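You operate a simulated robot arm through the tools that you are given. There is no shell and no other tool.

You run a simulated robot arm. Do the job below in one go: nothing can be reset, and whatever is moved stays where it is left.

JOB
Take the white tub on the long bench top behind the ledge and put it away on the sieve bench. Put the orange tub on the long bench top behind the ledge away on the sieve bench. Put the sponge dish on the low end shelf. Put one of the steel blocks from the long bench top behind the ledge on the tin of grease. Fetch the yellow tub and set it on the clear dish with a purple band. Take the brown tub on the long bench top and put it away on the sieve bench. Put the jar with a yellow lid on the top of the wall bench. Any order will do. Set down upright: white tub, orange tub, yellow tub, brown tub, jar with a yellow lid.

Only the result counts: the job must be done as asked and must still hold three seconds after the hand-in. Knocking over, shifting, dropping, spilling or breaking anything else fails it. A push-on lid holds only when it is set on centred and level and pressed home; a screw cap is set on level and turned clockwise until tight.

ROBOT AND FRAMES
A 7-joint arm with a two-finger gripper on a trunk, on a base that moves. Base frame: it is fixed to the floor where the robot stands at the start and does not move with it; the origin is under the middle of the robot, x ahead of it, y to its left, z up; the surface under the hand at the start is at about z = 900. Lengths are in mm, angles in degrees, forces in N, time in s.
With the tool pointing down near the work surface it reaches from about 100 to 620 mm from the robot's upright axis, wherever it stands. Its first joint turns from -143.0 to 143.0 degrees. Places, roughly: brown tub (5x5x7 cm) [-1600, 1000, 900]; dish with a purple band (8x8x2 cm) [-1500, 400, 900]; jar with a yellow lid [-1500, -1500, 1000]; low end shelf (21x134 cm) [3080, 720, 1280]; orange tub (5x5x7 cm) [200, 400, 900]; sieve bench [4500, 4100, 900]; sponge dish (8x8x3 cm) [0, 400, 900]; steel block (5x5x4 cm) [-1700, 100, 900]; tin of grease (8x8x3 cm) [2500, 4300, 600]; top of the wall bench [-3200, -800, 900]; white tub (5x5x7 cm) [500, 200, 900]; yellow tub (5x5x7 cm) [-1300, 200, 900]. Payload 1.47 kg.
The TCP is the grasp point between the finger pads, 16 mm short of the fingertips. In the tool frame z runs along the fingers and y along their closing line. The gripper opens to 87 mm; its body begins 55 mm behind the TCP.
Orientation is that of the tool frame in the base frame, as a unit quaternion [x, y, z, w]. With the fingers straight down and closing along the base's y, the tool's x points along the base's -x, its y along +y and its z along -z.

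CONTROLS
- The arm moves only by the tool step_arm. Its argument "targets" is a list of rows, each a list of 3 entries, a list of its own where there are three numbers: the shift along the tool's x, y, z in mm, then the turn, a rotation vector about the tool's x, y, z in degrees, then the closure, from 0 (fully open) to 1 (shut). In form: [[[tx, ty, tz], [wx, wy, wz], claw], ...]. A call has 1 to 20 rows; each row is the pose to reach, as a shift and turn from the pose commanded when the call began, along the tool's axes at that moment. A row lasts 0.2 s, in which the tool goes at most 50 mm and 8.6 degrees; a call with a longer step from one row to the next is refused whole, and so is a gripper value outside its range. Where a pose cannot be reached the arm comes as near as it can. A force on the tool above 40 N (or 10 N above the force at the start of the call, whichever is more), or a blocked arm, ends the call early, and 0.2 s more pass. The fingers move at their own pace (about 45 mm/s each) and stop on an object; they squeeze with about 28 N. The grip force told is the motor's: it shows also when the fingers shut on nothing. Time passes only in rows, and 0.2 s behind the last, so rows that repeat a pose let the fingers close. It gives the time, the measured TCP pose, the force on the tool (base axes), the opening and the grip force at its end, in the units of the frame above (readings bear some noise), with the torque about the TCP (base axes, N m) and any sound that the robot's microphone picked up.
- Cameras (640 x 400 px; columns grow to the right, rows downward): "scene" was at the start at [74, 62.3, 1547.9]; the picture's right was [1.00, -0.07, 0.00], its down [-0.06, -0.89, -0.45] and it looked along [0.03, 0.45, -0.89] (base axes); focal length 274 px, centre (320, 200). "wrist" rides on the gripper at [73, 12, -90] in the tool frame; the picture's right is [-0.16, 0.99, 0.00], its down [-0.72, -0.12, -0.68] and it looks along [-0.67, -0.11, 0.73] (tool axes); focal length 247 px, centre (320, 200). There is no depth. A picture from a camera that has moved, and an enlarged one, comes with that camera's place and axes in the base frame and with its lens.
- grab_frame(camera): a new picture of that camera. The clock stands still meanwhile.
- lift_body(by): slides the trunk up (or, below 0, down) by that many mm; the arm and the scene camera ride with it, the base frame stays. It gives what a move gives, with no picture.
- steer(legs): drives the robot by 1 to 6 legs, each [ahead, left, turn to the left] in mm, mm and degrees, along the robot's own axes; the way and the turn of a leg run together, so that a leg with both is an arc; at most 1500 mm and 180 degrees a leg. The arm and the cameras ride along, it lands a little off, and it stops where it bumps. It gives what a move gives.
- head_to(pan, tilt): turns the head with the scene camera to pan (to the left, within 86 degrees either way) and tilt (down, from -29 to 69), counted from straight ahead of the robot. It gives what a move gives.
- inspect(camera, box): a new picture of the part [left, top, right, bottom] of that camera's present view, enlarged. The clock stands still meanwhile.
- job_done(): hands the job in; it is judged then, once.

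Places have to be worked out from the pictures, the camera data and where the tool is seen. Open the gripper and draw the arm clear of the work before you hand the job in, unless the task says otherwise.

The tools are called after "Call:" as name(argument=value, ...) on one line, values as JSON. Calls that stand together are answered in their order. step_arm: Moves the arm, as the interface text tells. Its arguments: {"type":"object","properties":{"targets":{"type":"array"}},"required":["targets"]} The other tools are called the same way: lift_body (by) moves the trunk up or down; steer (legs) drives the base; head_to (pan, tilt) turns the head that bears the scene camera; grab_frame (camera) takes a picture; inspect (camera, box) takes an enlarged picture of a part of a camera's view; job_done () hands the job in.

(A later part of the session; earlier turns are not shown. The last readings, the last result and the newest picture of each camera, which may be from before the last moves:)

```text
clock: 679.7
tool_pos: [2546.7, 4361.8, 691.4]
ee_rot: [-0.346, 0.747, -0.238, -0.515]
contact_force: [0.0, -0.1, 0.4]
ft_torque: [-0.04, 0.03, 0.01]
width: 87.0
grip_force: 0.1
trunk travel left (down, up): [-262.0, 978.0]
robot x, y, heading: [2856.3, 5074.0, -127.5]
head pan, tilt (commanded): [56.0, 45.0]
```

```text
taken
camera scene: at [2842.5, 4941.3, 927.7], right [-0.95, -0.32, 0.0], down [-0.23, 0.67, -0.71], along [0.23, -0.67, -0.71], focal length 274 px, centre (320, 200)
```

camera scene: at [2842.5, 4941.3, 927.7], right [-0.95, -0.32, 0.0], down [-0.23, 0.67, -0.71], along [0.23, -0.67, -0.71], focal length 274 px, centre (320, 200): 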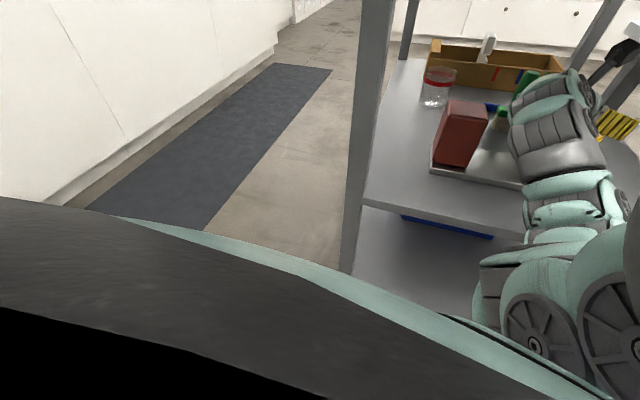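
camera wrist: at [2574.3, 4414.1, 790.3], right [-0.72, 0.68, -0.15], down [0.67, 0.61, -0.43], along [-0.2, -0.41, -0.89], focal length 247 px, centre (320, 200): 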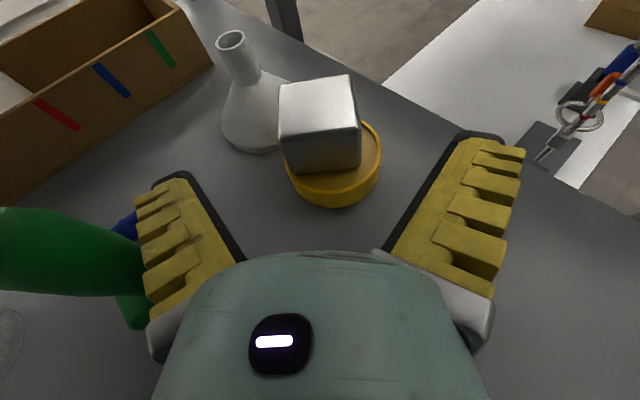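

The block stands on the tin, clear of the fingers. I withdraw the arm straight out of the cart's back.

Call:
steer(legs=[[-357, -274, 0]])

Call:
inspect(camera="scene", box=[380, 0, 620, 160])

```text
clock: 682.4
tool_pos: [2548.4, 4805.1, 690.3]
ee_rot: [-0.347, 0.747, -0.239, -0.514]
contact_force: [0.7, 0.6, -0.1]
ft_torque: [0.01, 0.01, 0.01]
width: 87.2
grip_force: 0.0
trunk travel left (down, up): [-262.0, 978.0]
robot x, y, heading: [2860.7, 5517.9, -127.3]
head pan, tilt (commanded): [56.0, 45.0]
```

```text
2.50 times, centred on (500, 80) of scene
camera zoom: at [2843.1, 5384.5, 927.6], right [-0.95, -0.32, 0.0], down [-0.23, 0.67, -0.71], along [0.23, -0.67, -0.71], focal length 684 px, centre (-130, 500)
```

zoom: 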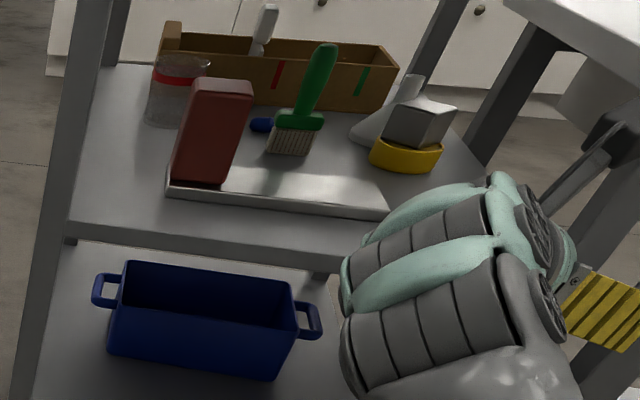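

The block rests level on the tin and everything else on the cart is untouched. Last comes the sponge dish. I raise the trunk by 400 mm here in the open, retract the arm, and lower it back to its normal level relative to the trunk.

Call:
lift_body(by=400)

Call:
step_arm(targets=[[[-16.3, 0, -42], [0, 0, 0], 0], [[-32.6, 0, -84], [0, 0, 0], 0], [[-48.9, 0, -126], [0, 0, 0], 0], [[-65.2, 0, -168], [0, 0, 0], 0]])

Call:
step_arm(targets=[[[-39, 0, 15], [0, 0, 0], 0], [[-78, 0, 30], [0, 0, 0], 0], [[-117, 0, 45], [0, 0, 0], 0], [[-156, 0, 60], [0, 0, 0], 0], [[-195, 0, 75], [0, 0, 0], 0], [[-234, 0, 90], [0, 0, 0], 0], [[-273, 0, 105], [0, 0, 0], 0], [[-313, 0, 121], [0, 0, 0], 0]])

```text
clock: 686.2
tool_pos: [2547.3, 4805.0, 1090.3]
ee_rot: [-0.347, 0.748, -0.238, -0.513]
contact_force: [0.0, 0.1, 1.0]
ft_torque: [0.01, -0.02, -0.02]
width: 87.1
grip_force: 0.1
trunk travel left (down, up): [-662.0, 578.0]
robot x, y, heading: [2858.6, 5519.3, -127.5]
head pan, tilt (commanded): [56.0, 45.0]
```

```text
clock: 687.2
tool_pos: [2665.0, 4940.9, 1099.5]
ee_rot: [-0.353, 0.733, -0.239, -0.53]
contact_force: [-1.2, 0.7, -2.9]
ft_torque: [-0.27, 0.03, 0.17]
width: 86.8
grip_force: 0.1
trunk travel left (down, up): [-662.0, 578.0]
robot x, y, heading: [2863.1, 5520.9, -127.5]
head pan, tilt (commanded): [56.0, 45.0]
```

```text
clock: 689.0
tool_pos: [2670.3, 4941.6, 753.8]
ee_rot: [-0.347, 0.748, -0.24, -0.513]
contact_force: [-3.4, 1.0, -1.7]
ft_torque: [-0.1, -0.05, 0.23]
width: 87.3
grip_force: 0.0
trunk travel left (down, up): [-662.0, 578.0]
robot x, y, heading: [2859.5, 5517.5, -127.1]
head pan, tilt (commanded): [56.0, 45.0]
```

There is a small residual force on the tool (about 4 N), perhaps the arm touching itself. I look.

Call:
grab_frame(camera="scene")

Call:
grab_frame(camera="wrist")

```text
taken
camera scene: at [2844.3, 5384.1, 1327.6], right [-0.95, -0.32, 0.0], down [-0.23, 0.67, -0.71], along [0.23, -0.67, -0.71], focal length 274 px, centre (320, 200)
```

scene: 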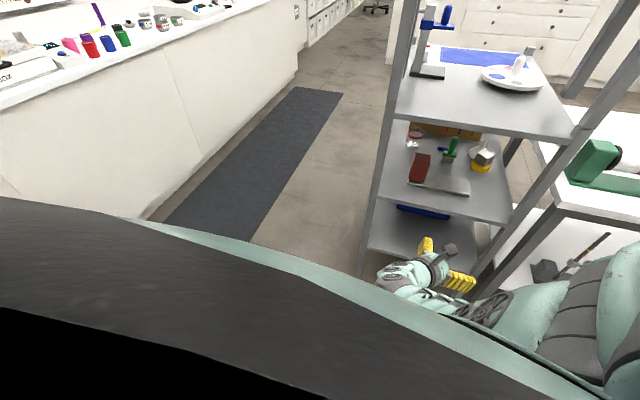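

```text
taken
camera wrist: at [2695.9, 4993.7, 852.7], right [-0.72, 0.68, -0.15], down [0.67, 0.61, -0.43], along [-0.2, -0.41, -0.89], focal length 247 px, centre (320, 200)
```

wrist: 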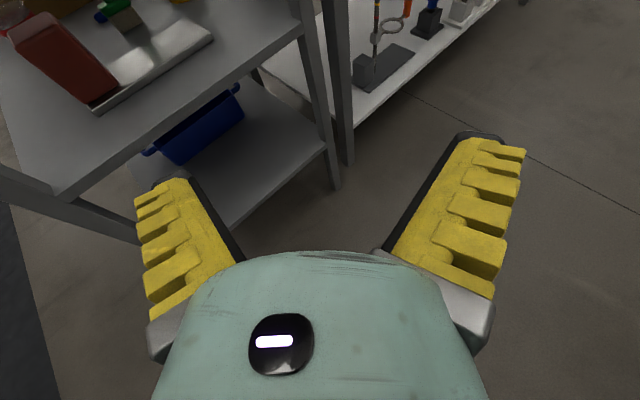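

Nothing is touching there; the picture also shows the block on the tin. I turn the tool back to fingers-down.

Call:
step_arm(targets=[[[-9.1, -3.3, -9.6], [0, -7.67, 0], 0], [[-18.2, -6.7, -19.2], [0, -15.3, 0], 0], [[-27.3, -10, -28.8], [0, -23, 0], 0], [[-36.4, -13.3, -38.4], [0, -30.7, 0], 0], [[-45.4, -16.7, -47.9], [0, -38.3, 0], 0], [[-54.5, -20, -57.5], [0, -46, 0], 0], [[-63.6, -23.3, -67.1], [0, -53.7, 0], 0], [[-72.7, -26.7, -76.7], [0, -61.3, 0], 0], [[-81.8, -30, -86.3], [0, -69, 0], 0]])

Call:
lift_body(by=400)

Call:
grab_frame(camera="scene")

```text
clock: 691.0
tool_pos: [2758.7, 5006.3, 709.2]
ee_rot: [-0.422, 0.907, 0.0, 0.001]
contact_force: [1.0, -0.3, -0.4]
ft_torque: [0.0, -0.01, -0.02]
width: 87.2
grip_force: 0.0
trunk travel left (down, up): [-662.0, 578.0]
robot x, y, heading: [2858.6, 5519.0, -127.5]
head pan, tilt (commanded): [56.0, 45.0]
```

```text
clock: 694.8
tool_pos: [2757.1, 5007.0, 1110.1]
ee_rot: [-0.422, 0.906, 0.0, 0.0]
contact_force: [0.4, 0.2, 0.2]
ft_torque: [0.01, -0.01, 0.0]
width: 87.3
grip_force: 0.2
trunk travel left (down, up): [-1062.0, 178.0]
robot x, y, heading: [2857.1, 5517.0, -127.2]
head pan, tilt (commanded): [56.0, 45.0]
```

```text
taken
camera scene: at [2843.1, 5384.7, 1727.6], right [-0.95, -0.32, 0.0], down [-0.23, 0.67, -0.71], along [0.23, -0.67, -0.71], focal length 274 px, centre (320, 200)
```

scene: 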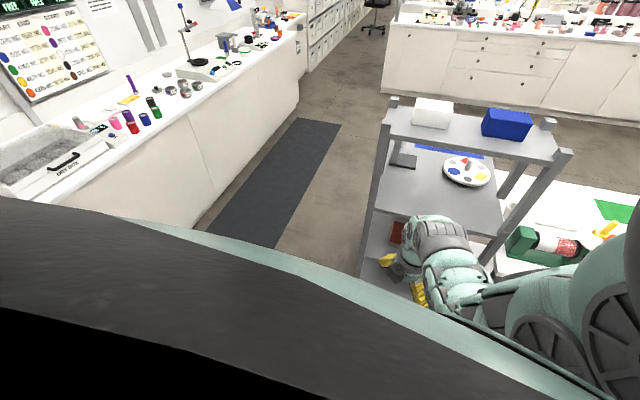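

Fingers-down again in the normal posture. I drive round the cart's east side and back south toward the bench's east end, to study the low end shelf on the way.

Call:
steer(legs=[[-407, 620, 0], [1086, 950, 0], [1111, 918, 0]])

Call:
steer(legs=[[1115, 846, 0], [0, 0, 36]])

```text
clock: 712.2
tool_pos: [3681.3, 2127.9, 1108.7]
ee_rot: [-0.417, 0.909, 0.0, 0.0]
contact_force: [-0.9, 0.0, -0.6]
ft_torque: [0.05, 0.03, -0.01]
width: 86.9
grip_force: 0.0
trunk travel left (down, up): [-1062.0, 178.0]
robot x, y, heading: [3788.6, 2638.7, -127.9]
head pan, tilt (commanded): [56.0, 45.0]
```

```text
clock: 721.0
tool_pos: [3971.7, 748.6, 1108.3]
ee_rot: [-0.674, 0.738, 0.0, 0.0]
contact_force: [0.9, -0.5, -0.2]
ft_torque: [-0.03, -0.04, 0.03]
width: 87.1
grip_force: 0.0
trunk travel left (down, up): [-1062.0, 178.0]
robot x, y, heading: [3763.4, 1225.6, -92.3]
head pan, tilt (commanded): [56.0, 45.0]
```

I look to the right at the end shelf from here and from further south.

Call:
head_to(pan=60, tilt=-15)

Call:
head_to(pan=-60, tilt=-15)

Call:
head_to(pan=-86, tilt=25)

Call:
grab_frame(camera="scene")

Call:
steer(legs=[[500, 0, 0]])

Call:
grab_frame(camera="scene")

```text
clock: 722.3
tool_pos: [3970.3, 749.8, 1108.3]
ee_rot: [-0.674, 0.738, -0.001, 0.001]
contact_force: [0.4, 0.6, -0.6]
ft_torque: [0.0, -0.04, -0.03]
width: 86.8
grip_force: 0.1
trunk travel left (down, up): [-1062.0, 178.0]
robot x, y, heading: [3761.7, 1224.1, -92.5]
head pan, tilt (commanded): [60.0, -15.0]
```

```text
clock: 724.3
tool_pos: [3970.7, 750.0, 1108.7]
ee_rot: [-0.675, 0.738, 0.0, 0.0]
contact_force: [-0.8, -0.3, -0.3]
ft_torque: [-0.02, -0.01, -0.03]
width: 87.1
grip_force: 0.1
trunk travel left (down, up): [-1062.0, 178.0]
robot x, y, heading: [3759.5, 1231.8, -92.5]
head pan, tilt (commanded): [-60.0, -15.0]
```

```text
clock: 725.3
tool_pos: [3970.1, 749.5, 1108.5]
ee_rot: [-0.674, 0.739, 0.0, 0.0]
contact_force: [0.2, 0.3, 0.1]
ft_torque: [-0.01, 0.0, -0.02]
width: 86.9
grip_force: 0.0
trunk travel left (down, up): [-1062.0, 178.0]
robot x, y, heading: [3762.2, 1225.5, -92.2]
head pan, tilt (commanded): [-85.9, 25.0]
```

```text
taken
camera scene: at [3666.2, 1154.0, 1758.3], right [-0.03, 1.0, 0.0], down [0.42, 0.01, -0.91], along [-0.91, -0.03, -0.42], focal length 274 px, centre (320, 200)
```

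scene: 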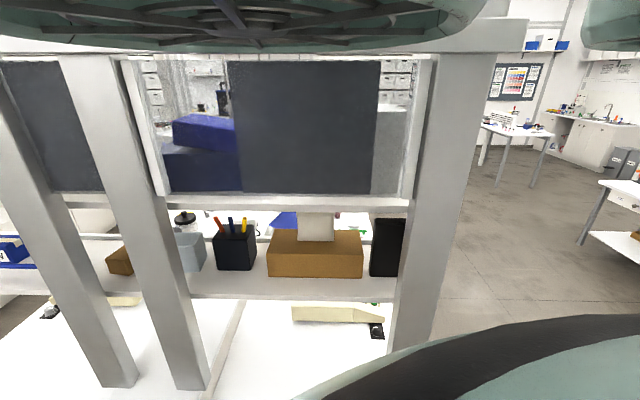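

```text
clock: 728.3
tool_pos: [3949.2, 250.3, 1109.0]
ee_rot: [-0.674, 0.739, 0.0, 0.0]
contact_force: [-0.5, 0.2, -0.1]
ft_torque: [-0.01, 0.02, 0.0]
width: 87.3
grip_force: 0.0
trunk travel left (down, up): [-1062.0, 178.0]
robot x, y, heading: [3745.2, 726.4, -92.5]
head pan, tilt (commanded): [-85.9, 25.0]
```

```text
taken
camera scene: at [3645.5, 654.4, 1758.2], right [-0.03, 1.0, 0.0], down [0.42, 0.01, -0.91], along [-0.91, -0.03, -0.42], focal length 274 px, centre (320, 200)
```

scene: 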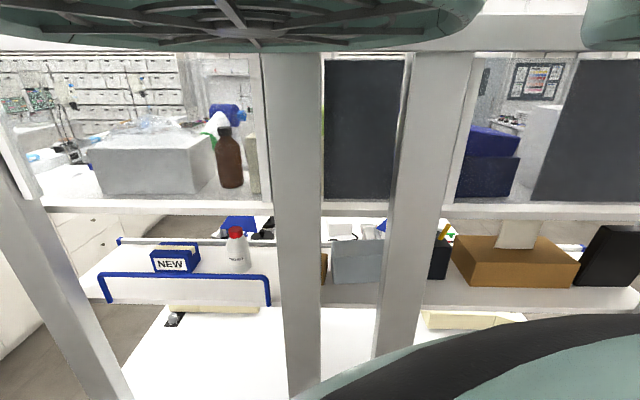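

The low end shelf has a free spot at its front between the pen holder and the tissue box, about (3138, 960), with the gripper passing between the posts. Now I fetch the sponge dish: back to the south aisle and west again with heading 37°.

Call:
steer(legs=[[1328, 78, 0], [0, 0, 129.5]])

Call:
steer(legs=[[-1000, 720, 0], [-1000, 720, 0], [-1000, 720, 0]])

```text
clock: 740.5
tool_pos: [3980.9, -155.6, 1108.6]
ee_rot: [0.954, 0.299, 0.0, 0.0]
contact_force: [-0.1, 0.6, -0.2]
ft_torque: [-0.01, 0.0, 0.0]
width: 87.0
grip_force: 0.1
trunk travel left (down, up): [-1062.0, 178.0]
robot x, y, heading: [3748.3, -620.3, 37.9]
head pan, tilt (commanded): [-85.9, 25.0]
```

```text
clock: 758.4
tool_pos: [264.8, -278.1, 1108.5]
ee_rot: [0.952, 0.308, 0.0, 0.0]
contact_force: [0.3, 0.8, 0.3]
ft_torque: [-0.01, 0.0, 0.06]
width: 86.9
grip_force: 0.0
trunk travel left (down, up): [-1062.0, 178.0]
robot x, y, heading: [42.3, -750.3, 38.4]
head pan, tilt (commanded): [-85.9, 25.0]
```

I raise the trunk fully, and look at the arm's shape before going over the pots.

Call:
lift_body(by=177)

Call:
head_to(pan=-60, tilt=-15)

Call:
head_to(pan=60, tilt=-15)

Call:
head_to(pan=56, tilt=42)

Call:
grab_frame(camera="scene")

```text
clock: 760.4
tool_pos: [264.4, -279.5, 1286.5]
ee_rot: [0.952, 0.307, -0.001, 0.0]
contact_force: [0.5, -0.2, 0.8]
ft_torque: [0.0, -0.01, -0.03]
width: 87.0
grip_force: 0.1
trunk travel left (down, up): [-1239.0, 1.0]
robot x, y, heading: [41.1, -749.8, 38.6]
head pan, tilt (commanded): [-85.9, 25.0]
```

```text
clock: 761.5
tool_pos: [264.8, -278.8, 1286.7]
ee_rot: [0.952, 0.307, 0.0, 0.001]
contact_force: [-0.8, -0.3, -0.7]
ft_torque: [0.01, -0.01, -0.01]
width: 86.9
grip_force: 0.1
trunk travel left (down, up): [-1239.0, 1.0]
robot x, y, heading: [38.0, -750.5, 38.6]
head pan, tilt (commanded): [-60.0, -15.0]
```

```text
clock: 763.5
tool_pos: [265.3, -278.5, 1285.8]
ee_rot: [0.951, 0.308, 0.001, -0.001]
contact_force: [-0.4, 0.3, 0.2]
ft_torque: [0.04, 0.02, 0.0]
width: 86.9
grip_force: 0.1
trunk travel left (down, up): [-1239.0, 1.0]
robot x, y, heading: [40.8, -747.4, 38.6]
head pan, tilt (commanded): [60.0, -15.0]
```

```text
clock: 764.7
tool_pos: [263.2, -278.4, 1286.1]
ee_rot: [0.952, 0.307, 0.0, 0.0]
contact_force: [-0.4, -0.6, -0.5]
ft_torque: [0.01, 0.0, 0.01]
width: 87.0
grip_force: 0.1
trunk travel left (down, up): [-1239.0, 1.0]
robot x, y, heading: [42.7, -748.3, 38.6]
head pan, tilt (commanded): [56.0, 42.0]
```

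```text
taken
camera scene: at [88.8, -622.5, 1909.0], right [1.0, 0.08, 0.0], down [0.05, -0.67, -0.74], along [-0.06, 0.74, -0.67], focal length 274 px, centre (320, 200)
```

scene: 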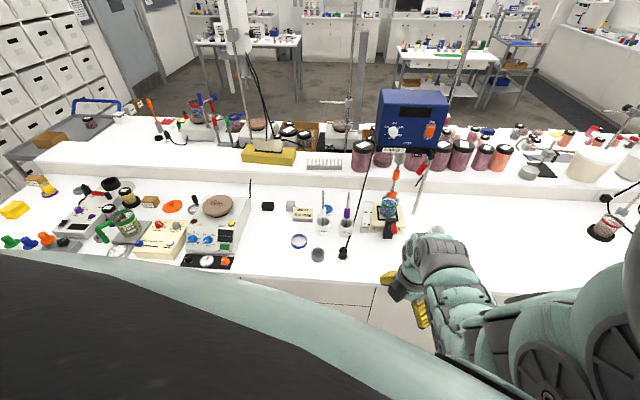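

The forearm would pass only just above the white pestle's top. A steeper forearm would clear it, so I lower the arm 140 mm relative to the trunk and look at the shape.

Call:
step_arm(targets=[[[0, 0, 47], [0, 0, 0], 0], [[0, 0, 94], [0, 0, 0], 0], [[0, 0, 140], [0, 0, 0], 0]])

Call:
grab_frame(camera="scene")

```text
clock: 765.5
tool_pos: [260.7, -293.1, 1220.7]
ee_rot: [0.952, 0.307, 0.001, -0.002]
contact_force: [-0.1, 1.8, 0.5]
ft_torque: [-0.11, -0.02, 0.02]
width: 87.5
grip_force: 0.1
out of reach, approached as far as the arm can: row 2, 3
trunk travel left (down, up): [-1239.0, 1.0]
robot x, y, heading: [38.5, -755.4, 38.6]
head pan, tilt (commanded): [56.0, 42.0]
```

```text
taken
camera scene: at [88.8, -622.7, 1908.6], right [1.0, 0.08, 0.0], down [0.05, -0.67, -0.74], along [-0.06, 0.74, -0.67], focal length 274 px, centre (320, 200)
```

scene: 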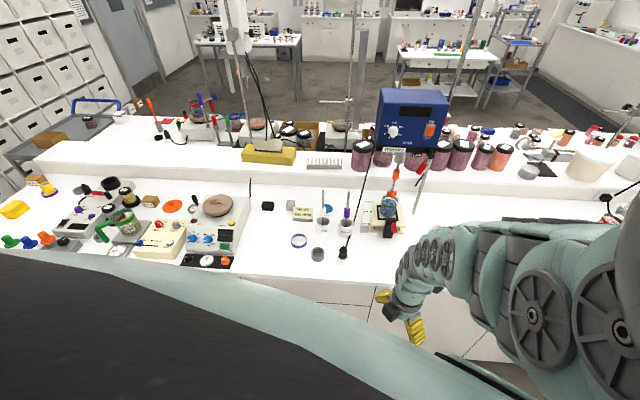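

The arm has gone to its earlier elbow-high shape, with a steep forearm, which clears the pestle well. I drive west and then north toward the dish, with the fingertips above the pestle tops.

Call:
steer(legs=[[-170, 135, 0], [306, 383, 0]])

Call:
grab_frame(camera="scene")

Call:
grab_frame(camera="wrist")

```text
clock: 769.7
tool_pos: [42.3, 197.8, 1220.9]
ee_rot: [0.951, 0.309, 0.0, 0.0]
contact_force: [0.8, -0.5, -0.2]
ft_torque: [-0.03, 0.0, -0.03]
width: 87.3
grip_force: 0.1
trunk travel left (down, up): [-1239.0, 1.0]
robot x, y, heading: [-178.9, -260.3, 39.0]
head pan, tilt (commanded): [56.0, 42.0]
```

```text
taken
camera scene: at [-128.4, -133.3, 1908.9], right [1.0, 0.09, 0.0], down [0.06, -0.67, -0.74], along [-0.06, 0.74, -0.67], focal length 274 px, centre (320, 200)
```

scene: 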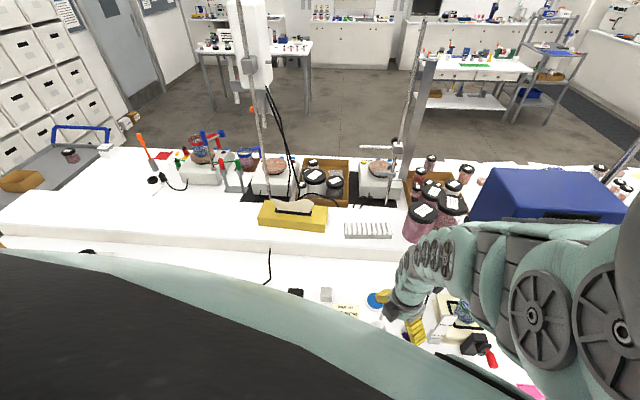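

```text
taken
camera wrist: at [107.7, 230.6, 1309.0], right [0.45, -0.89, 0.0], down [-0.65, -0.33, 0.68], along [-0.61, -0.31, -0.73], focal length 247 px, centre (320, 200)
```

wrist: 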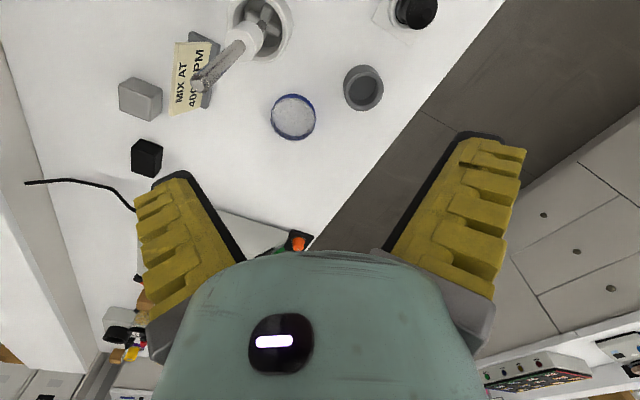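

The path is clear. I go the last 196 mm north to stand above the sponge dish.

Call:
steer(legs=[[125, 151, 0]])

Call:
grab_frame(camera="wrist")

Call:
grab_frame(camera="scene")

```text
clock: 771.3
tool_pos: [41.5, 392.0, 1221.0]
ee_rot: [0.95, 0.311, 0.0, -0.001]
contact_force: [0.0, -1.0, -0.8]
ft_torque: [0.02, 0.02, 0.01]
width: 87.1
grip_force: 0.1
trunk travel left (down, up): [-1239.0, 1.0]
robot x, y, heading: [-172.1, -67.1, 39.0]
head pan, tilt (commanded): [56.0, 42.0]
```

```text
taken
camera wrist: at [107.7, 426.4, 1308.9], right [0.46, -0.89, 0.0], down [-0.65, -0.33, 0.68], along [-0.61, -0.31, -0.73], focal length 247 px, centre (320, 200)
```

wrist: 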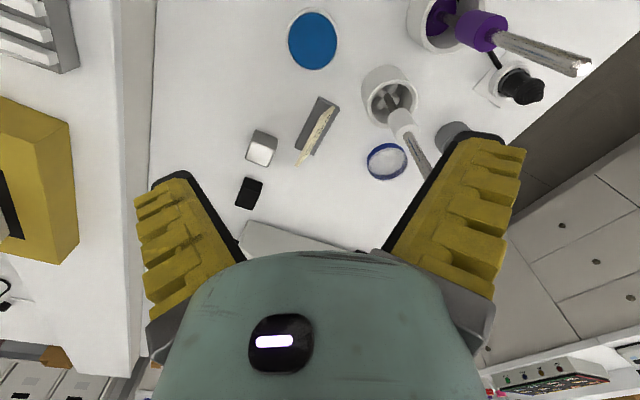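

```text
taken
camera scene: at [-127.3, 61.9, 1908.9], right [1.0, 0.09, 0.0], down [0.06, -0.67, -0.74], along [-0.07, 0.74, -0.67], focal length 274 px, centre (320, 200)
```

scene: 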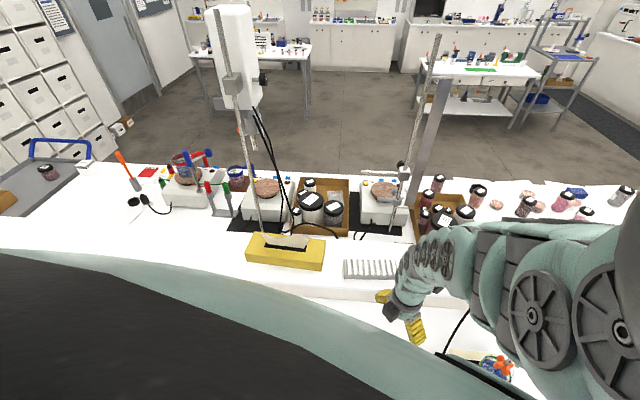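

The sponge dish's centre is at about (44, 404) with a diameter near 70 mm. I shift 12 mm and lower the trunk by 200 mm, then check.

Call:
steer(legs=[[9, 8, 0]])

Call:
lift_body(by=-200)

Call:
grab_frame(camera="wrist")

Call:
grab_frame(camera="scene")

```text
clock: 772.0
tool_pos: [45.0, 404.6, 1221.0]
ee_rot: [0.95, 0.311, 0.0, 0.001]
contact_force: [-0.7, -0.4, -0.3]
ft_torque: [0.01, 0.02, 0.03]
width: 86.9
grip_force: 0.1
trunk travel left (down, up): [-1239.0, 1.0]
robot x, y, heading: [-172.4, -54.6, 39.4]
head pan, tilt (commanded): [56.0, 42.0]
```

```text
clock: 774.2
tool_pos: [44.2, 404.3, 1021.1]
ee_rot: [0.95, 0.311, 0.0, 0.0]
contact_force: [0.4, -0.2, -0.3]
ft_torque: [0.01, 0.0, 0.0]
width: 87.0
grip_force: 0.0
trunk travel left (down, up): [-1039.0, 201.0]
robot x, y, heading: [-170.1, -53.2, 39.1]
head pan, tilt (commanded): [56.0, 42.0]
```

```text
taken
camera wrist: at [109.8, 438.7, 1109.1], right [0.46, -0.89, 0.0], down [-0.65, -0.33, 0.68], along [-0.61, -0.31, -0.73], focal length 247 px, centre (320, 200)
```

wrist: 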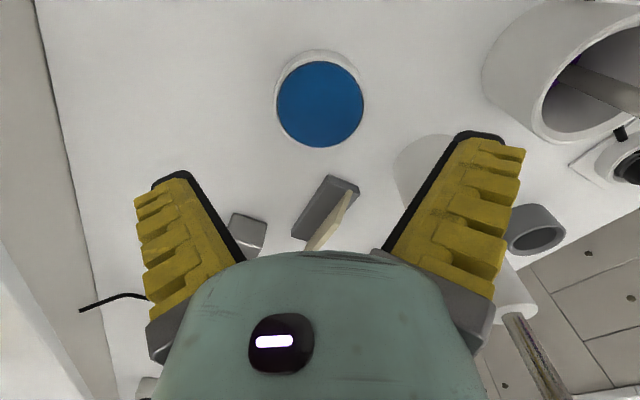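

```text
taken
camera scene: at [-125.2, 74.0, 1709.0], right [1.0, 0.09, 0.0], down [0.06, -0.67, -0.74], along [-0.07, 0.74, -0.67], focal length 274 px, centre (320, 200)
```

scene: 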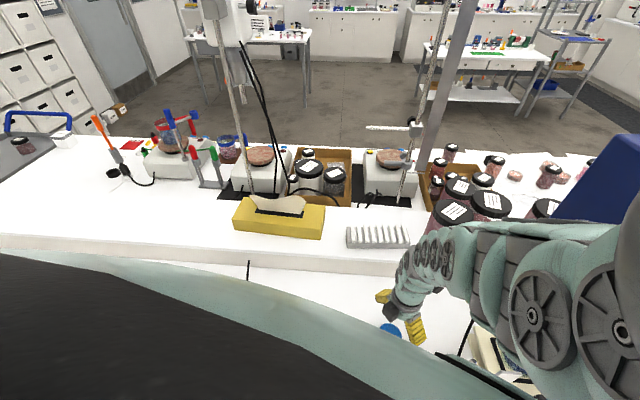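

The dish is nearly centred (4 mm toward the camera). I correct with the arm and lower 97 mm so the fingers stand around the dish.

Call:
step_arm(targets=[[[4.5, 0, 0], [0, 0, 0], 0], [[4.5, 0, 0], [0, 0, 0], 0]])

Call:
lift_body(by=-60)

Call:
grab_frame(camera="wrist")

```text
clock: 774.8
tool_pos: [48.2, 406.6, 1020.6]
ee_rot: [0.951, 0.31, 0.0, 0.0]
contact_force: [0.3, -0.1, 0.6]
ft_torque: [0.0, 0.0, -0.01]
width: 87.0
grip_force: 0.1
trunk travel left (down, up): [-1039.0, 201.0]
robot x, y, heading: [-172.4, -55.0, 39.1]
head pan, tilt (commanded): [56.0, 42.0]
```

```text
clock: 775.8
tool_pos: [48.2, 408.1, 960.3]
ee_rot: [0.95, 0.311, 0.001, -0.001]
contact_force: [-0.1, -0.3, 0.4]
ft_torque: [0.0, -0.04, -0.02]
width: 87.2
grip_force: 0.1
trunk travel left (down, up): [-979.0, 261.0]
robot x, y, heading: [-172.2, -51.8, 38.9]
head pan, tilt (commanded): [56.0, 42.0]
```

```text
taken
camera wrist: at [113.4, 441.1, 1049.1], right [0.46, -0.89, 0.0], down [-0.65, -0.33, 0.68], along [-0.61, -0.31, -0.73], focal length 247 px, centre (320, 200)
```

wrist: 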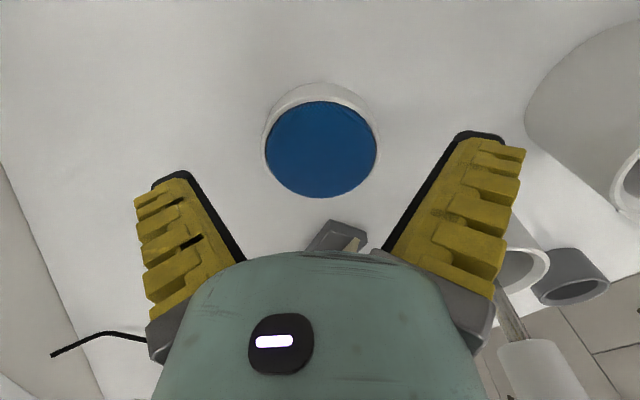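

Well centred; the dish is about 66 mm wide. I lower 38 mm more and close on it.

Call:
lift_body(by=-37)

Call:
step_arm(targets=[[[0, 0, 0], [0, 0, 0], 0.1], [[0, 0, 0], [0, 0, 0], 0.2], [[0, 0, 0], [0, 0, 0], 0.3], [[0, 0, 0], [0, 0, 0], 0.4], [[0, 0, 0], [0, 0, 0], 0.4]])

Call:
grab_frame(camera="wrist")

```text
clock: 776.6
tool_pos: [49.1, 407.1, 923.3]
ee_rot: [0.951, 0.31, 0.001, 0.001]
contact_force: [-0.7, 0.0, -0.9]
ft_torque: [-0.01, 0.0, 0.0]
width: 86.9
grip_force: 0.1
trunk travel left (down, up): [-942.0, 298.0]
robot x, y, heading: [-172.4, -53.8, 39.0]
head pan, tilt (commanded): [56.0, 42.0]
```

```text
clock: 777.8
tool_pos: [48.4, 407.0, 923.4]
ee_rot: [0.951, 0.31, -0.001, 0.0]
contact_force: [-0.3, 0.9, 0.3]
ft_torque: [0.02, -0.02, -0.01]
width: 65.5
grip_force: 27.7
trunk travel left (down, up): [-942.0, 298.0]
robot x, y, heading: [-169.7, -54.7, 39.1]
head pan, tilt (commanded): [56.0, 42.0]
```

```text
taken
camera wrist: at [113.2, 441.1, 1012.1], right [0.46, -0.89, 0.0], down [-0.65, -0.33, 0.68], along [-0.61, -0.31, -0.73], focal length 247 px, centre (320, 200)
```

wrist: 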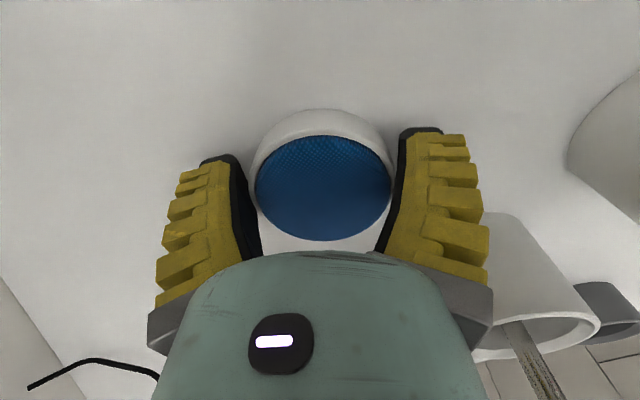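

Gripped at 65.5 mm. I lift 30 mm, check, then rise to clear the pestles.

Call:
lift_body(by=30)

Call:
lift_body(by=267)

Call:
grab_frame(camera="wrist")

```text
clock: 778.6
tool_pos: [48.2, 406.0, 953.5]
ee_rot: [0.95, 0.311, 0.0, 0.0]
contact_force: [0.3, -0.8, -1.7]
ft_torque: [0.02, 0.01, 0.0]
width: 65.5
grip_force: 28.0
trunk travel left (down, up): [-972.0, 268.0]
robot x, y, heading: [-170.5, -54.7, 39.2]
head pan, tilt (commanded): [56.0, 42.0]
```

```text
clock: 781.3
tool_pos: [48.1, 406.7, 1220.0]
ee_rot: [0.95, 0.311, 0.001, 0.0]
contact_force: [0.1, -0.3, -1.9]
ft_torque: [0.0, 0.0, 0.03]
width: 65.4
grip_force: 27.7
trunk travel left (down, up): [-1239.0, 1.0]
robot x, y, heading: [-170.5, -54.4, 38.9]
head pan, tilt (commanded): [56.0, 42.0]
```

```text
taken
camera wrist: at [113.3, 440.7, 1308.7], right [0.46, -0.89, 0.0], down [-0.65, -0.33, 0.68], along [-0.61, -0.31, -0.73], focal length 247 px, centre (320, 200)
```

wrist: 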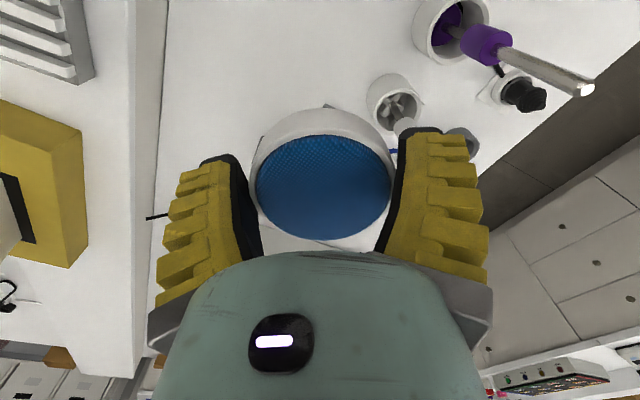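

The dish hangs safely. I drive back south into the aisle, then east to about x = 800, where I'll set it down at the bench's front edge for a new grip.

Call:
steer(legs=[[-378, -466, 0], [583, -472, 0]])

Call:
grab_frame(camera="scene")

Call:
grab_frame(camera="wrist")

```text
clock: 788.3
tool_pos: [800.6, -188.6, 1220.4]
ee_rot: [0.952, 0.307, 0.0, 0.0]
contact_force: [-0.8, -0.1, -2.4]
ft_torque: [0.03, 0.0, 0.04]
width: 63.9
grip_force: 28.1
trunk travel left (down, up): [-1239.0, 1.0]
robot x, y, heading: [576.7, -643.2, 38.3]
head pan, tilt (commanded): [56.0, 42.0]
```

```text
taken
camera scene: at [624.8, -519.5, 1908.9], right [1.0, 0.08, 0.0], down [0.05, -0.67, -0.74], along [-0.06, 0.74, -0.67], focal length 274 px, centre (320, 200)
```

scene: 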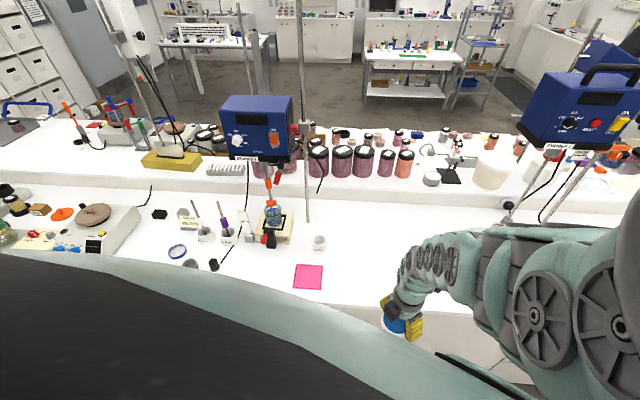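

```text
taken
camera wrist: at [866.6, -155.0, 1308.8], right [0.45, -0.89, 0.0], down [-0.66, -0.33, 0.68], along [-0.61, -0.3, -0.73], focal length 247 px, centre (320, 200)
```

wrist: 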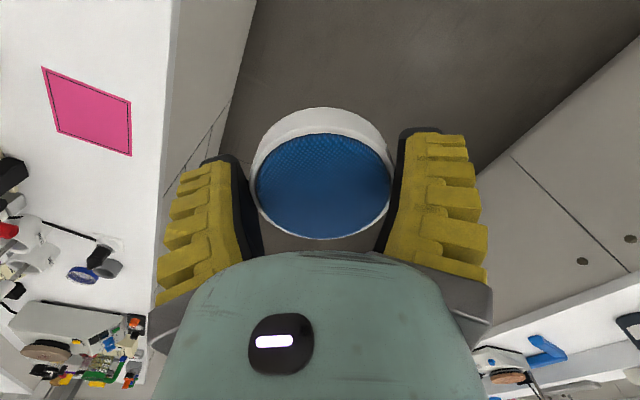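

The bench around x = 800 is bare. I drive north so that the dish is above the front edge zone and measure the edge.

Call:
steer(legs=[[145, 184, 0]])

Call:
lift_body(by=-200)

Call:
grab_frame(camera="wrist")

```text
clock: 790.1
tool_pos: [804.2, 39.8, 1220.6]
ee_rot: [0.952, 0.306, 0.0, 0.0]
contact_force: [0.1, 0.2, -2.4]
ft_torque: [0.01, 0.03, -0.02]
width: 63.7
grip_force: 28.3
trunk travel left (down, up): [-1239.0, 1.0]
robot x, y, heading: [576.4, -416.7, 38.2]
head pan, tilt (commanded): [56.0, 42.0]
```

```text
clock: 792.2
tool_pos: [804.3, 40.3, 1020.0]
ee_rot: [0.952, 0.306, -0.001, 0.0]
contact_force: [0.2, 0.4, -1.7]
ft_torque: [0.03, -0.03, -0.04]
width: 63.3
grip_force: 27.8
trunk travel left (down, up): [-1039.0, 201.0]
robot x, y, heading: [577.3, -416.8, 38.6]
head pan, tilt (commanded): [56.0, 42.0]
```

```text
taken
camera wrist: at [869.6, 73.4, 1108.8], right [0.45, -0.89, 0.0], down [-0.66, -0.33, 0.68], along [-0.61, -0.3, -0.73], focal length 247 px, centre (320, 200)
```

wrist: 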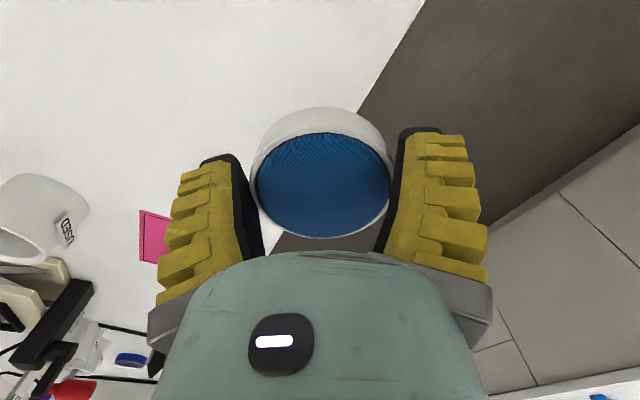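

The front edge is at y ≈ 4. I shift the dish 6 mm inward and lower it onto the bench.

Call:
step_arm(targets=[[[3.5, -4.9, 0], [0, 0, 0], 0.4], [[3.5, -4.9, 0], [0, 0, 0], 0.4]])

Call:
lift_body(by=-91)

Call:
lift_body(by=-4)

Call:
lift_body(by=-2)

```text
clock: 792.8
tool_pos: [804.4, 43.3, 1023.5]
ee_rot: [0.952, 0.305, 0.0, 0.001]
contact_force: [0.1, -0.1, -2.0]
ft_torque: [0.01, 0.0, 0.02]
width: 63.3
grip_force: 28.7
out of reach, approached as far as the arm can: row 1, 2
trunk travel left (down, up): [-1039.0, 201.0]
robot x, y, heading: [577.2, -415.8, 38.6]
head pan, tilt (commanded): [56.0, 42.0]
```

```text
clock: 794.1
tool_pos: [803.9, 44.8, 931.9]
ee_rot: [0.952, 0.305, 0.0, -0.001]
contact_force: [0.7, 0.6, -3.0]
ft_torque: [-0.01, -0.02, -0.02]
width: 63.1
grip_force: 28.1
trunk travel left (down, up): [-948.0, 292.0]
robot x, y, heading: [576.6, -418.6, 38.4]
head pan, tilt (commanded): [56.0, 42.0]
```

```text
clock: 794.6
tool_pos: [803.3, 43.8, 928.2]
ee_rot: [0.952, 0.306, 0.001, -0.001]
contact_force: [-0.8, 0.5, -2.0]
ft_torque: [0.02, -0.01, -0.02]
width: 62.8
grip_force: 28.1
trunk travel left (down, up): [-944.0, 296.0]
robot x, y, heading: [582.3, -417.1, 38.4]
head pan, tilt (commanded): [56.0, 42.0]
```

```text
clock: 795.1
tool_pos: [804.1, 44.7, 926.4]
ee_rot: [0.952, 0.305, 0.001, 0.001]
contact_force: [-0.7, -0.3, 0.1]
ft_torque: [0.03, 0.02, 0.01]
width: 63.0
grip_force: 27.7
trunk travel left (down, up): [-942.0, 298.0]
robot x, y, heading: [581.2, -419.0, 38.2]
head pan, tilt (commanded): [56.0, 42.0]
```

The weight has just gone from the reading. One more millimetre.

Call:
lift_body(by=-1.5)

```text
clock: 795.7
tool_pos: [803.9, 45.3, 924.6]
ee_rot: [0.952, 0.306, 0.0, 0.001]
contact_force: [-1.5, -4.6, 11.8]
ft_torque: [-0.13, 0.12, 0.05]
width: 65.8
grip_force: 28.2
trunk travel left (down, up): [-940.0, 300.0]
robot x, y, heading: [581.3, -415.9, 38.6]
head pan, tilt (commanded): [56.0, 42.0]
```

Contact (11.8 N). I open the fingers and raise the hand.

Call:
step_arm(targets=[[[0, 0, 0], [0, 0, 0], 0.25], [[0, 0, 0], [0, 0, 0], 0.15], [[0, 0, 0], [0, 0, 0], 0.05], [[0, 0, 0], [0, 0, 0], 0], [[0, 0, 0], [0, 0, 0], 0], [[0, 0, 0], [0, 0, 0], 0]])

Call:
grab_frame(camera="wrist")

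Call:
lift_body(by=230)

Call:
grab_frame(camera="wrist")

```text
clock: 797.1
tool_pos: [804.2, 44.6, 925.2]
ee_rot: [0.952, 0.305, 0.0, 0.0]
contact_force: [0.8, 0.1, -0.5]
ft_torque: [0.02, 0.01, 0.04]
width: 86.9
grip_force: 0.2
trunk travel left (down, up): [-940.0, 300.0]
robot x, y, heading: [577.9, -417.6, 38.4]
head pan, tilt (commanded): [56.0, 42.0]
```

```text
taken
camera wrist: at [869.5, 77.0, 1013.3], right [0.45, -0.89, 0.0], down [-0.66, -0.33, 0.68], along [-0.61, -0.3, -0.73], focal length 247 px, centre (320, 200)
```

wrist: 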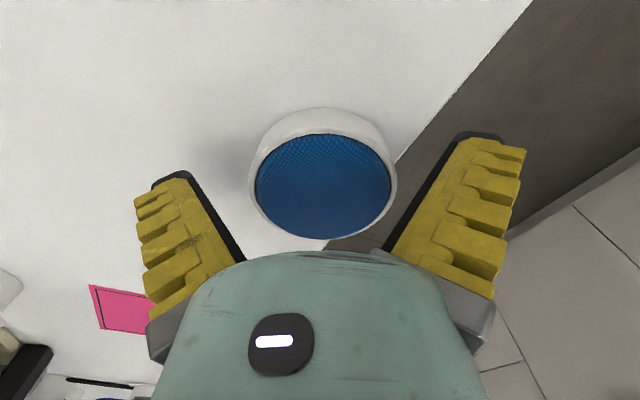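

```text
clock: 799.5
tool_pos: [805.0, 43.3, 1154.6]
ee_rot: [0.952, 0.306, 0.0, -0.001]
contact_force: [0.4, 0.0, -0.6]
ft_torque: [-0.03, -0.01, 0.04]
width: 87.3
grip_force: 0.0
trunk travel left (down, up): [-1170.0, 70.0]
robot x, y, heading: [580.1, -420.7, 38.6]
head pan, tilt (commanded): [56.0, 42.0]
```

```text
taken
camera wrist: at [869.5, 76.9, 1243.2], right [0.45, -0.89, 0.0], down [-0.66, -0.33, 0.68], along [-0.61, -0.3, -0.73], focal length 247 px, centre (320, 200)
```

wrist: 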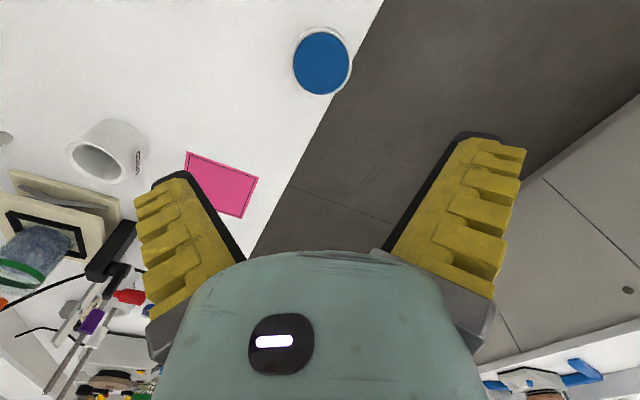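

The dish stands near the edge at about (803, 44), wholly on the bench. I back away, turn to face the bench, and pitch the tool up again in free air.

Call:
steer(legs=[[174, -496, 0], [0, 0, 54.5]])

Call:
step_arm(targets=[[[12.2, 3.3, -5], [0, 7.67, 0], 0], [[24.4, 6.7, -10], [0, 15.3, 0], 0], [[36.7, 10, -15], [0, 23, 0], 0], [[48.9, 13.3, -20], [0, 30.7, 0], 0], [[61.1, 16.7, -25], [0, 38.3, 0], 0], [[73.3, 20, -30], [0, 46, 0], 0], [[85.6, 23.3, -35], [0, 53.7, 0], 0], [[97.8, 26.7, -40], [0, 61.3, 0], 0], [[110, 30, -45], [0, 69, 0], 0]])

Call:
grab_frame(camera="wrist")

```text
clock: 805.0
tool_pos: [774.1, -253.9, 1155.1]
ee_rot: [0.703, 0.711, -0.001, 0.0]
contact_force: [0.7, 0.6, -0.2]
ft_torque: [-0.02, -0.01, -0.01]
width: 87.1
grip_force: 0.0
trunk travel left (down, up): [-1170.0, 70.0]
robot x, y, heading: [1025.0, -702.9, 93.4]
head pan, tilt (commanded): [56.0, 42.0]
```

```text
clock: 807.0
tool_pos: [798.8, -153.8, 1238.0]
ee_rot: [0.58, 0.585, 0.398, -0.403]
contact_force: [0.4, 0.0, -0.5]
ft_torque: [0.06, 0.0, 0.02]
width: 87.1
grip_force: 0.1
out of reach, approached as far as the arm can: row 7, 8, 9
trunk travel left (down, up): [-1170.0, 70.0]
robot x, y, heading: [1025.7, -703.8, 93.4]
head pan, tilt (commanded): [56.0, 42.0]
```

```text
taken
camera wrist: at [811.6, -210.6, 1337.8], right [0.99, -0.05, -0.15], down [-0.11, -0.9, -0.43], along [-0.11, 0.44, -0.89], focal length 247 px, centre (320, 200)
```

wrist: 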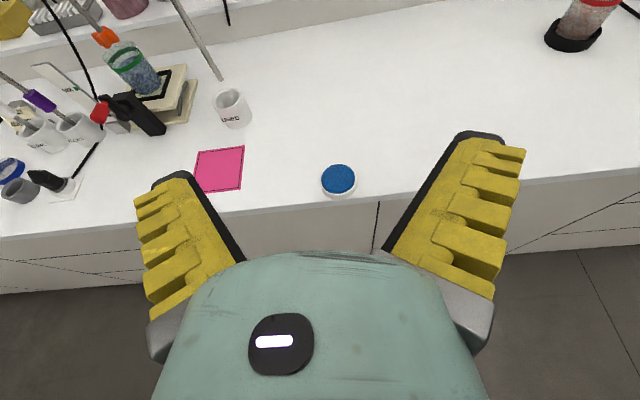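

The pitched pose is reached, pointing at +y with the dish ahead. I lower the trunk by 310 mm in front of the bench and look.

Call:
lift_body(by=-312)

Call:
grab_frame(camera="wrist")

```text
clock: 810.1
tool_pos: [798.4, -153.5, 927.8]
ee_rot: [0.579, 0.586, 0.399, -0.403]
contact_force: [1.0, -0.4, -0.5]
ft_torque: [-0.02, 0.01, 0.03]
width: 87.0
grip_force: 0.0
trunk travel left (down, up): [-858.0, 382.0]
robot x, y, heading: [1026.5, -701.0, 93.3]
head pan, tilt (commanded): [56.0, 42.0]
```

```text
taken
camera wrist: at [810.7, -210.1, 1026.3], right [0.99, -0.04, -0.15], down [-0.1, -0.9, -0.43], along [-0.11, 0.44, -0.89], focal length 247 px, centre (320, 200)
```

wrist: 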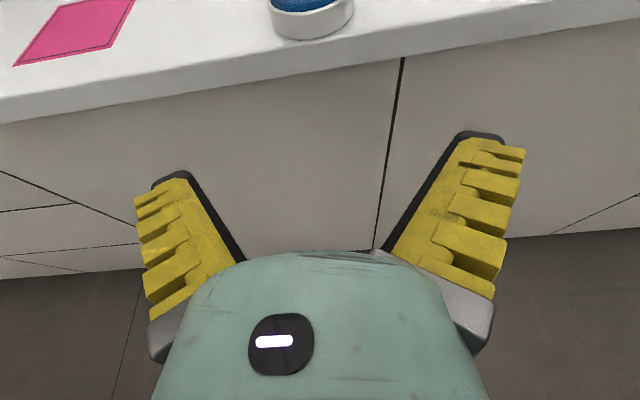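

The dish is straight ahead. I drive 130 mm toward it.

Call:
steer(legs=[[130, -5, 0]])

Call:
grab_frame(camera="wrist")

```text
clock: 811.4
tool_pos: [796.4, -20.9, 928.6]
ee_rot: [0.579, 0.586, 0.398, -0.403]
contact_force: [0.3, -0.1, -0.6]
ft_torque: [0.05, 0.03, -0.01]
width: 86.9
grip_force: 0.1
trunk travel left (down, up): [-858.0, 382.0]
robot x, y, heading: [1020.5, -565.2, 93.3]
head pan, tilt (commanded): [56.0, 42.0]
```

```text
taken
camera wrist: at [807.5, -77.7, 1026.2], right [0.99, -0.04, -0.15], down [-0.1, -0.9, -0.43], along [-0.11, 0.44, -0.89], focal length 247 px, centre (320, 200)
```

wrist: 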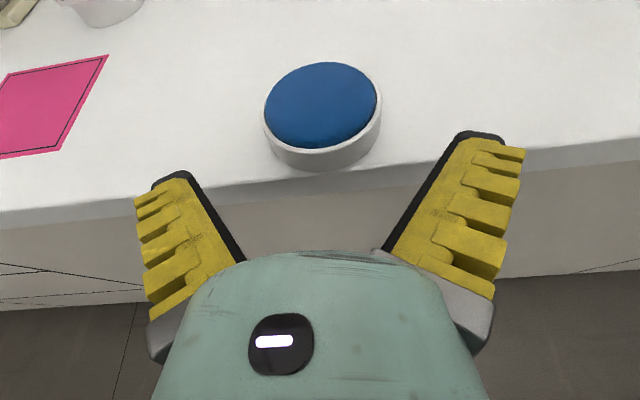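

The dish (about 20 mm high, 68 mm wide) is centred at about (798, 39). I drive 48 mm further with the fingers on either side of it and check.

Call:
steer(legs=[[48, -4.5, 0]])

Call:
grab_frame(camera="wrist")

```text
clock: 812.3
tool_pos: [796.3, 27.1, 927.6]
ee_rot: [0.579, 0.586, 0.399, -0.403]
contact_force: [-0.4, 0.4, 0.6]
ft_torque: [-0.02, -0.03, -0.01]
width: 86.9
grip_force: 0.0
trunk travel left (down, up): [-858.0, 382.0]
robot x, y, heading: [1020.2, -525.0, 93.4]
head pan, tilt (commanded): [56.0, 42.0]
```

```text
taken
camera wrist: at [809.4, -30.9, 1026.2], right [0.99, -0.04, -0.15], down [-0.11, -0.9, -0.43], along [-0.11, 0.44, -0.89], focal length 247 px, centre (320, 200)
```

wrist: 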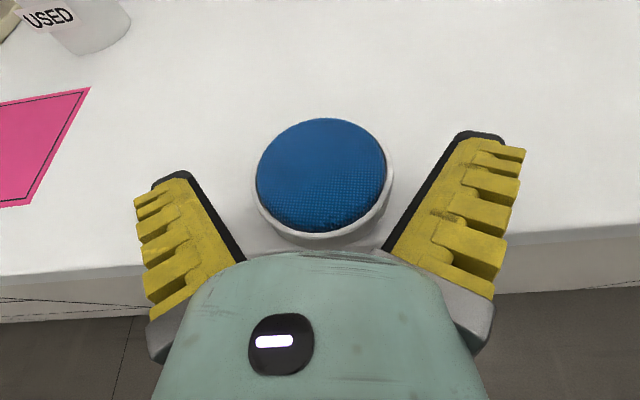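

10 mm more, then I lower 5 mm and feel for the bench.

Call:
steer(legs=[[10, -1, 0]])

Call:
lift_body(by=-5)

Call:
lift_body(by=-2)

Call:
grab_frame(camera="wrist")

```text
clock: 813.1
tool_pos: [797.4, 36.9, 927.6]
ee_rot: [0.579, 0.587, 0.398, -0.403]
contact_force: [0.1, -0.3, -0.4]
ft_torque: [-0.02, 0.0, 0.01]
width: 87.0
grip_force: 0.1
trunk travel left (down, up): [-858.0, 382.0]
robot x, y, heading: [1020.1, -513.7, 93.6]
head pan, tilt (commanded): [56.0, 42.0]
```

```text
clock: 813.6
tool_pos: [799.2, 36.7, 922.0]
ee_rot: [0.579, 0.587, 0.398, -0.403]
contact_force: [-1.2, 0.4, 0.2]
ft_torque: [-0.02, 0.0, 0.01]
width: 87.1
grip_force: 0.0
trunk travel left (down, up): [-853.0, 387.0]
robot x, y, heading: [1020.7, -513.1, 93.6]
head pan, tilt (commanded): [56.0, 42.0]
```

```text
clock: 814.1
tool_pos: [798.3, 35.8, 918.7]
ee_rot: [0.579, 0.586, 0.399, -0.403]
contact_force: [-0.3, -0.6, 0.2]
ft_torque: [0.0, 0.02, 0.0]
width: 87.1
grip_force: 0.0
trunk travel left (down, up): [-851.0, 389.0]
robot x, y, heading: [1019.3, -514.2, 93.4]
head pan, tilt (commanded): [56.0, 42.0]
```

```text
taken
camera wrist: at [809.9, -20.7, 1019.2], right [0.99, -0.05, -0.15], down [-0.11, -0.9, -0.43], along [-0.11, 0.44, -0.89], focal length 247 px, centre (320, 200)
```

wrist: 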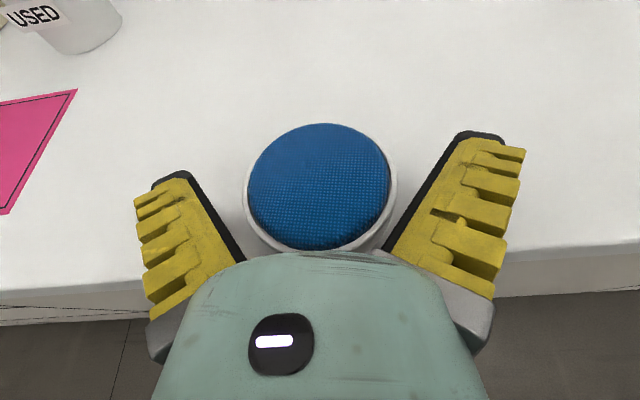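

The dish is centred between the fingers and nothing touches the bench. I close.

Call:
step_arm(targets=[[[0, 0, 0], [0, 0, 0], 0.1], [[0, 0, 0], [0, 0, 0], 0.2], [[0, 0, 0], [0, 0, 0], 0.3], [[0, 0, 0], [0, 0, 0], 0.4], [[0, 0, 0], [0, 0, 0], 0.4]])

Call:
lift_body(by=15)

Call:
grab_frame(camera="wrist")

```text
clock: 815.3
tool_pos: [799.0, 36.2, 920.3]
ee_rot: [0.58, 0.586, 0.399, -0.402]
contact_force: [1.6, -0.2, 0.9]
ft_torque: [0.05, -0.03, -0.02]
width: 65.8
grip_force: 28.2
trunk travel left (down, up): [-851.0, 389.0]
robot x, y, heading: [1022.0, -510.9, 93.4]
head pan, tilt (commanded): [56.0, 42.0]
```

```text
clock: 816.0
tool_pos: [799.2, 36.4, 934.2]
ee_rot: [0.58, 0.587, 0.398, -0.402]
contact_force: [-0.7, 0.3, -2.3]
ft_torque: [0.01, -0.02, 0.01]
width: 66.0
grip_force: 28.3
trunk travel left (down, up): [-866.0, 374.0]
robot x, y, heading: [1021.7, -512.1, 93.4]
head pan, tilt (commanded): [56.0, 42.0]
```

```text
taken
camera wrist: at [810.1, -21.1, 1033.9], right [0.99, -0.05, -0.15], down [-0.11, -0.9, -0.43], along [-0.11, 0.44, -0.89], focal length 247 px, centre (320, 200)
```

wrist: 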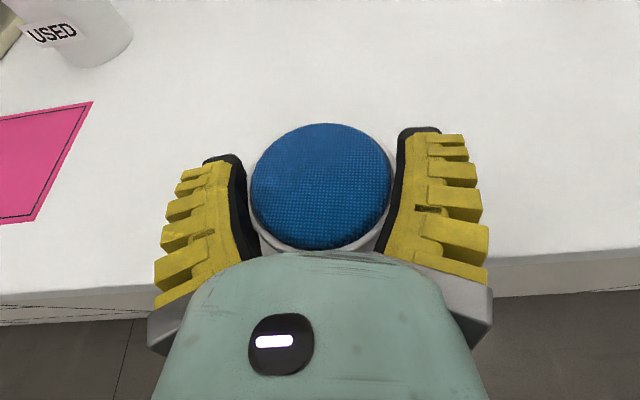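

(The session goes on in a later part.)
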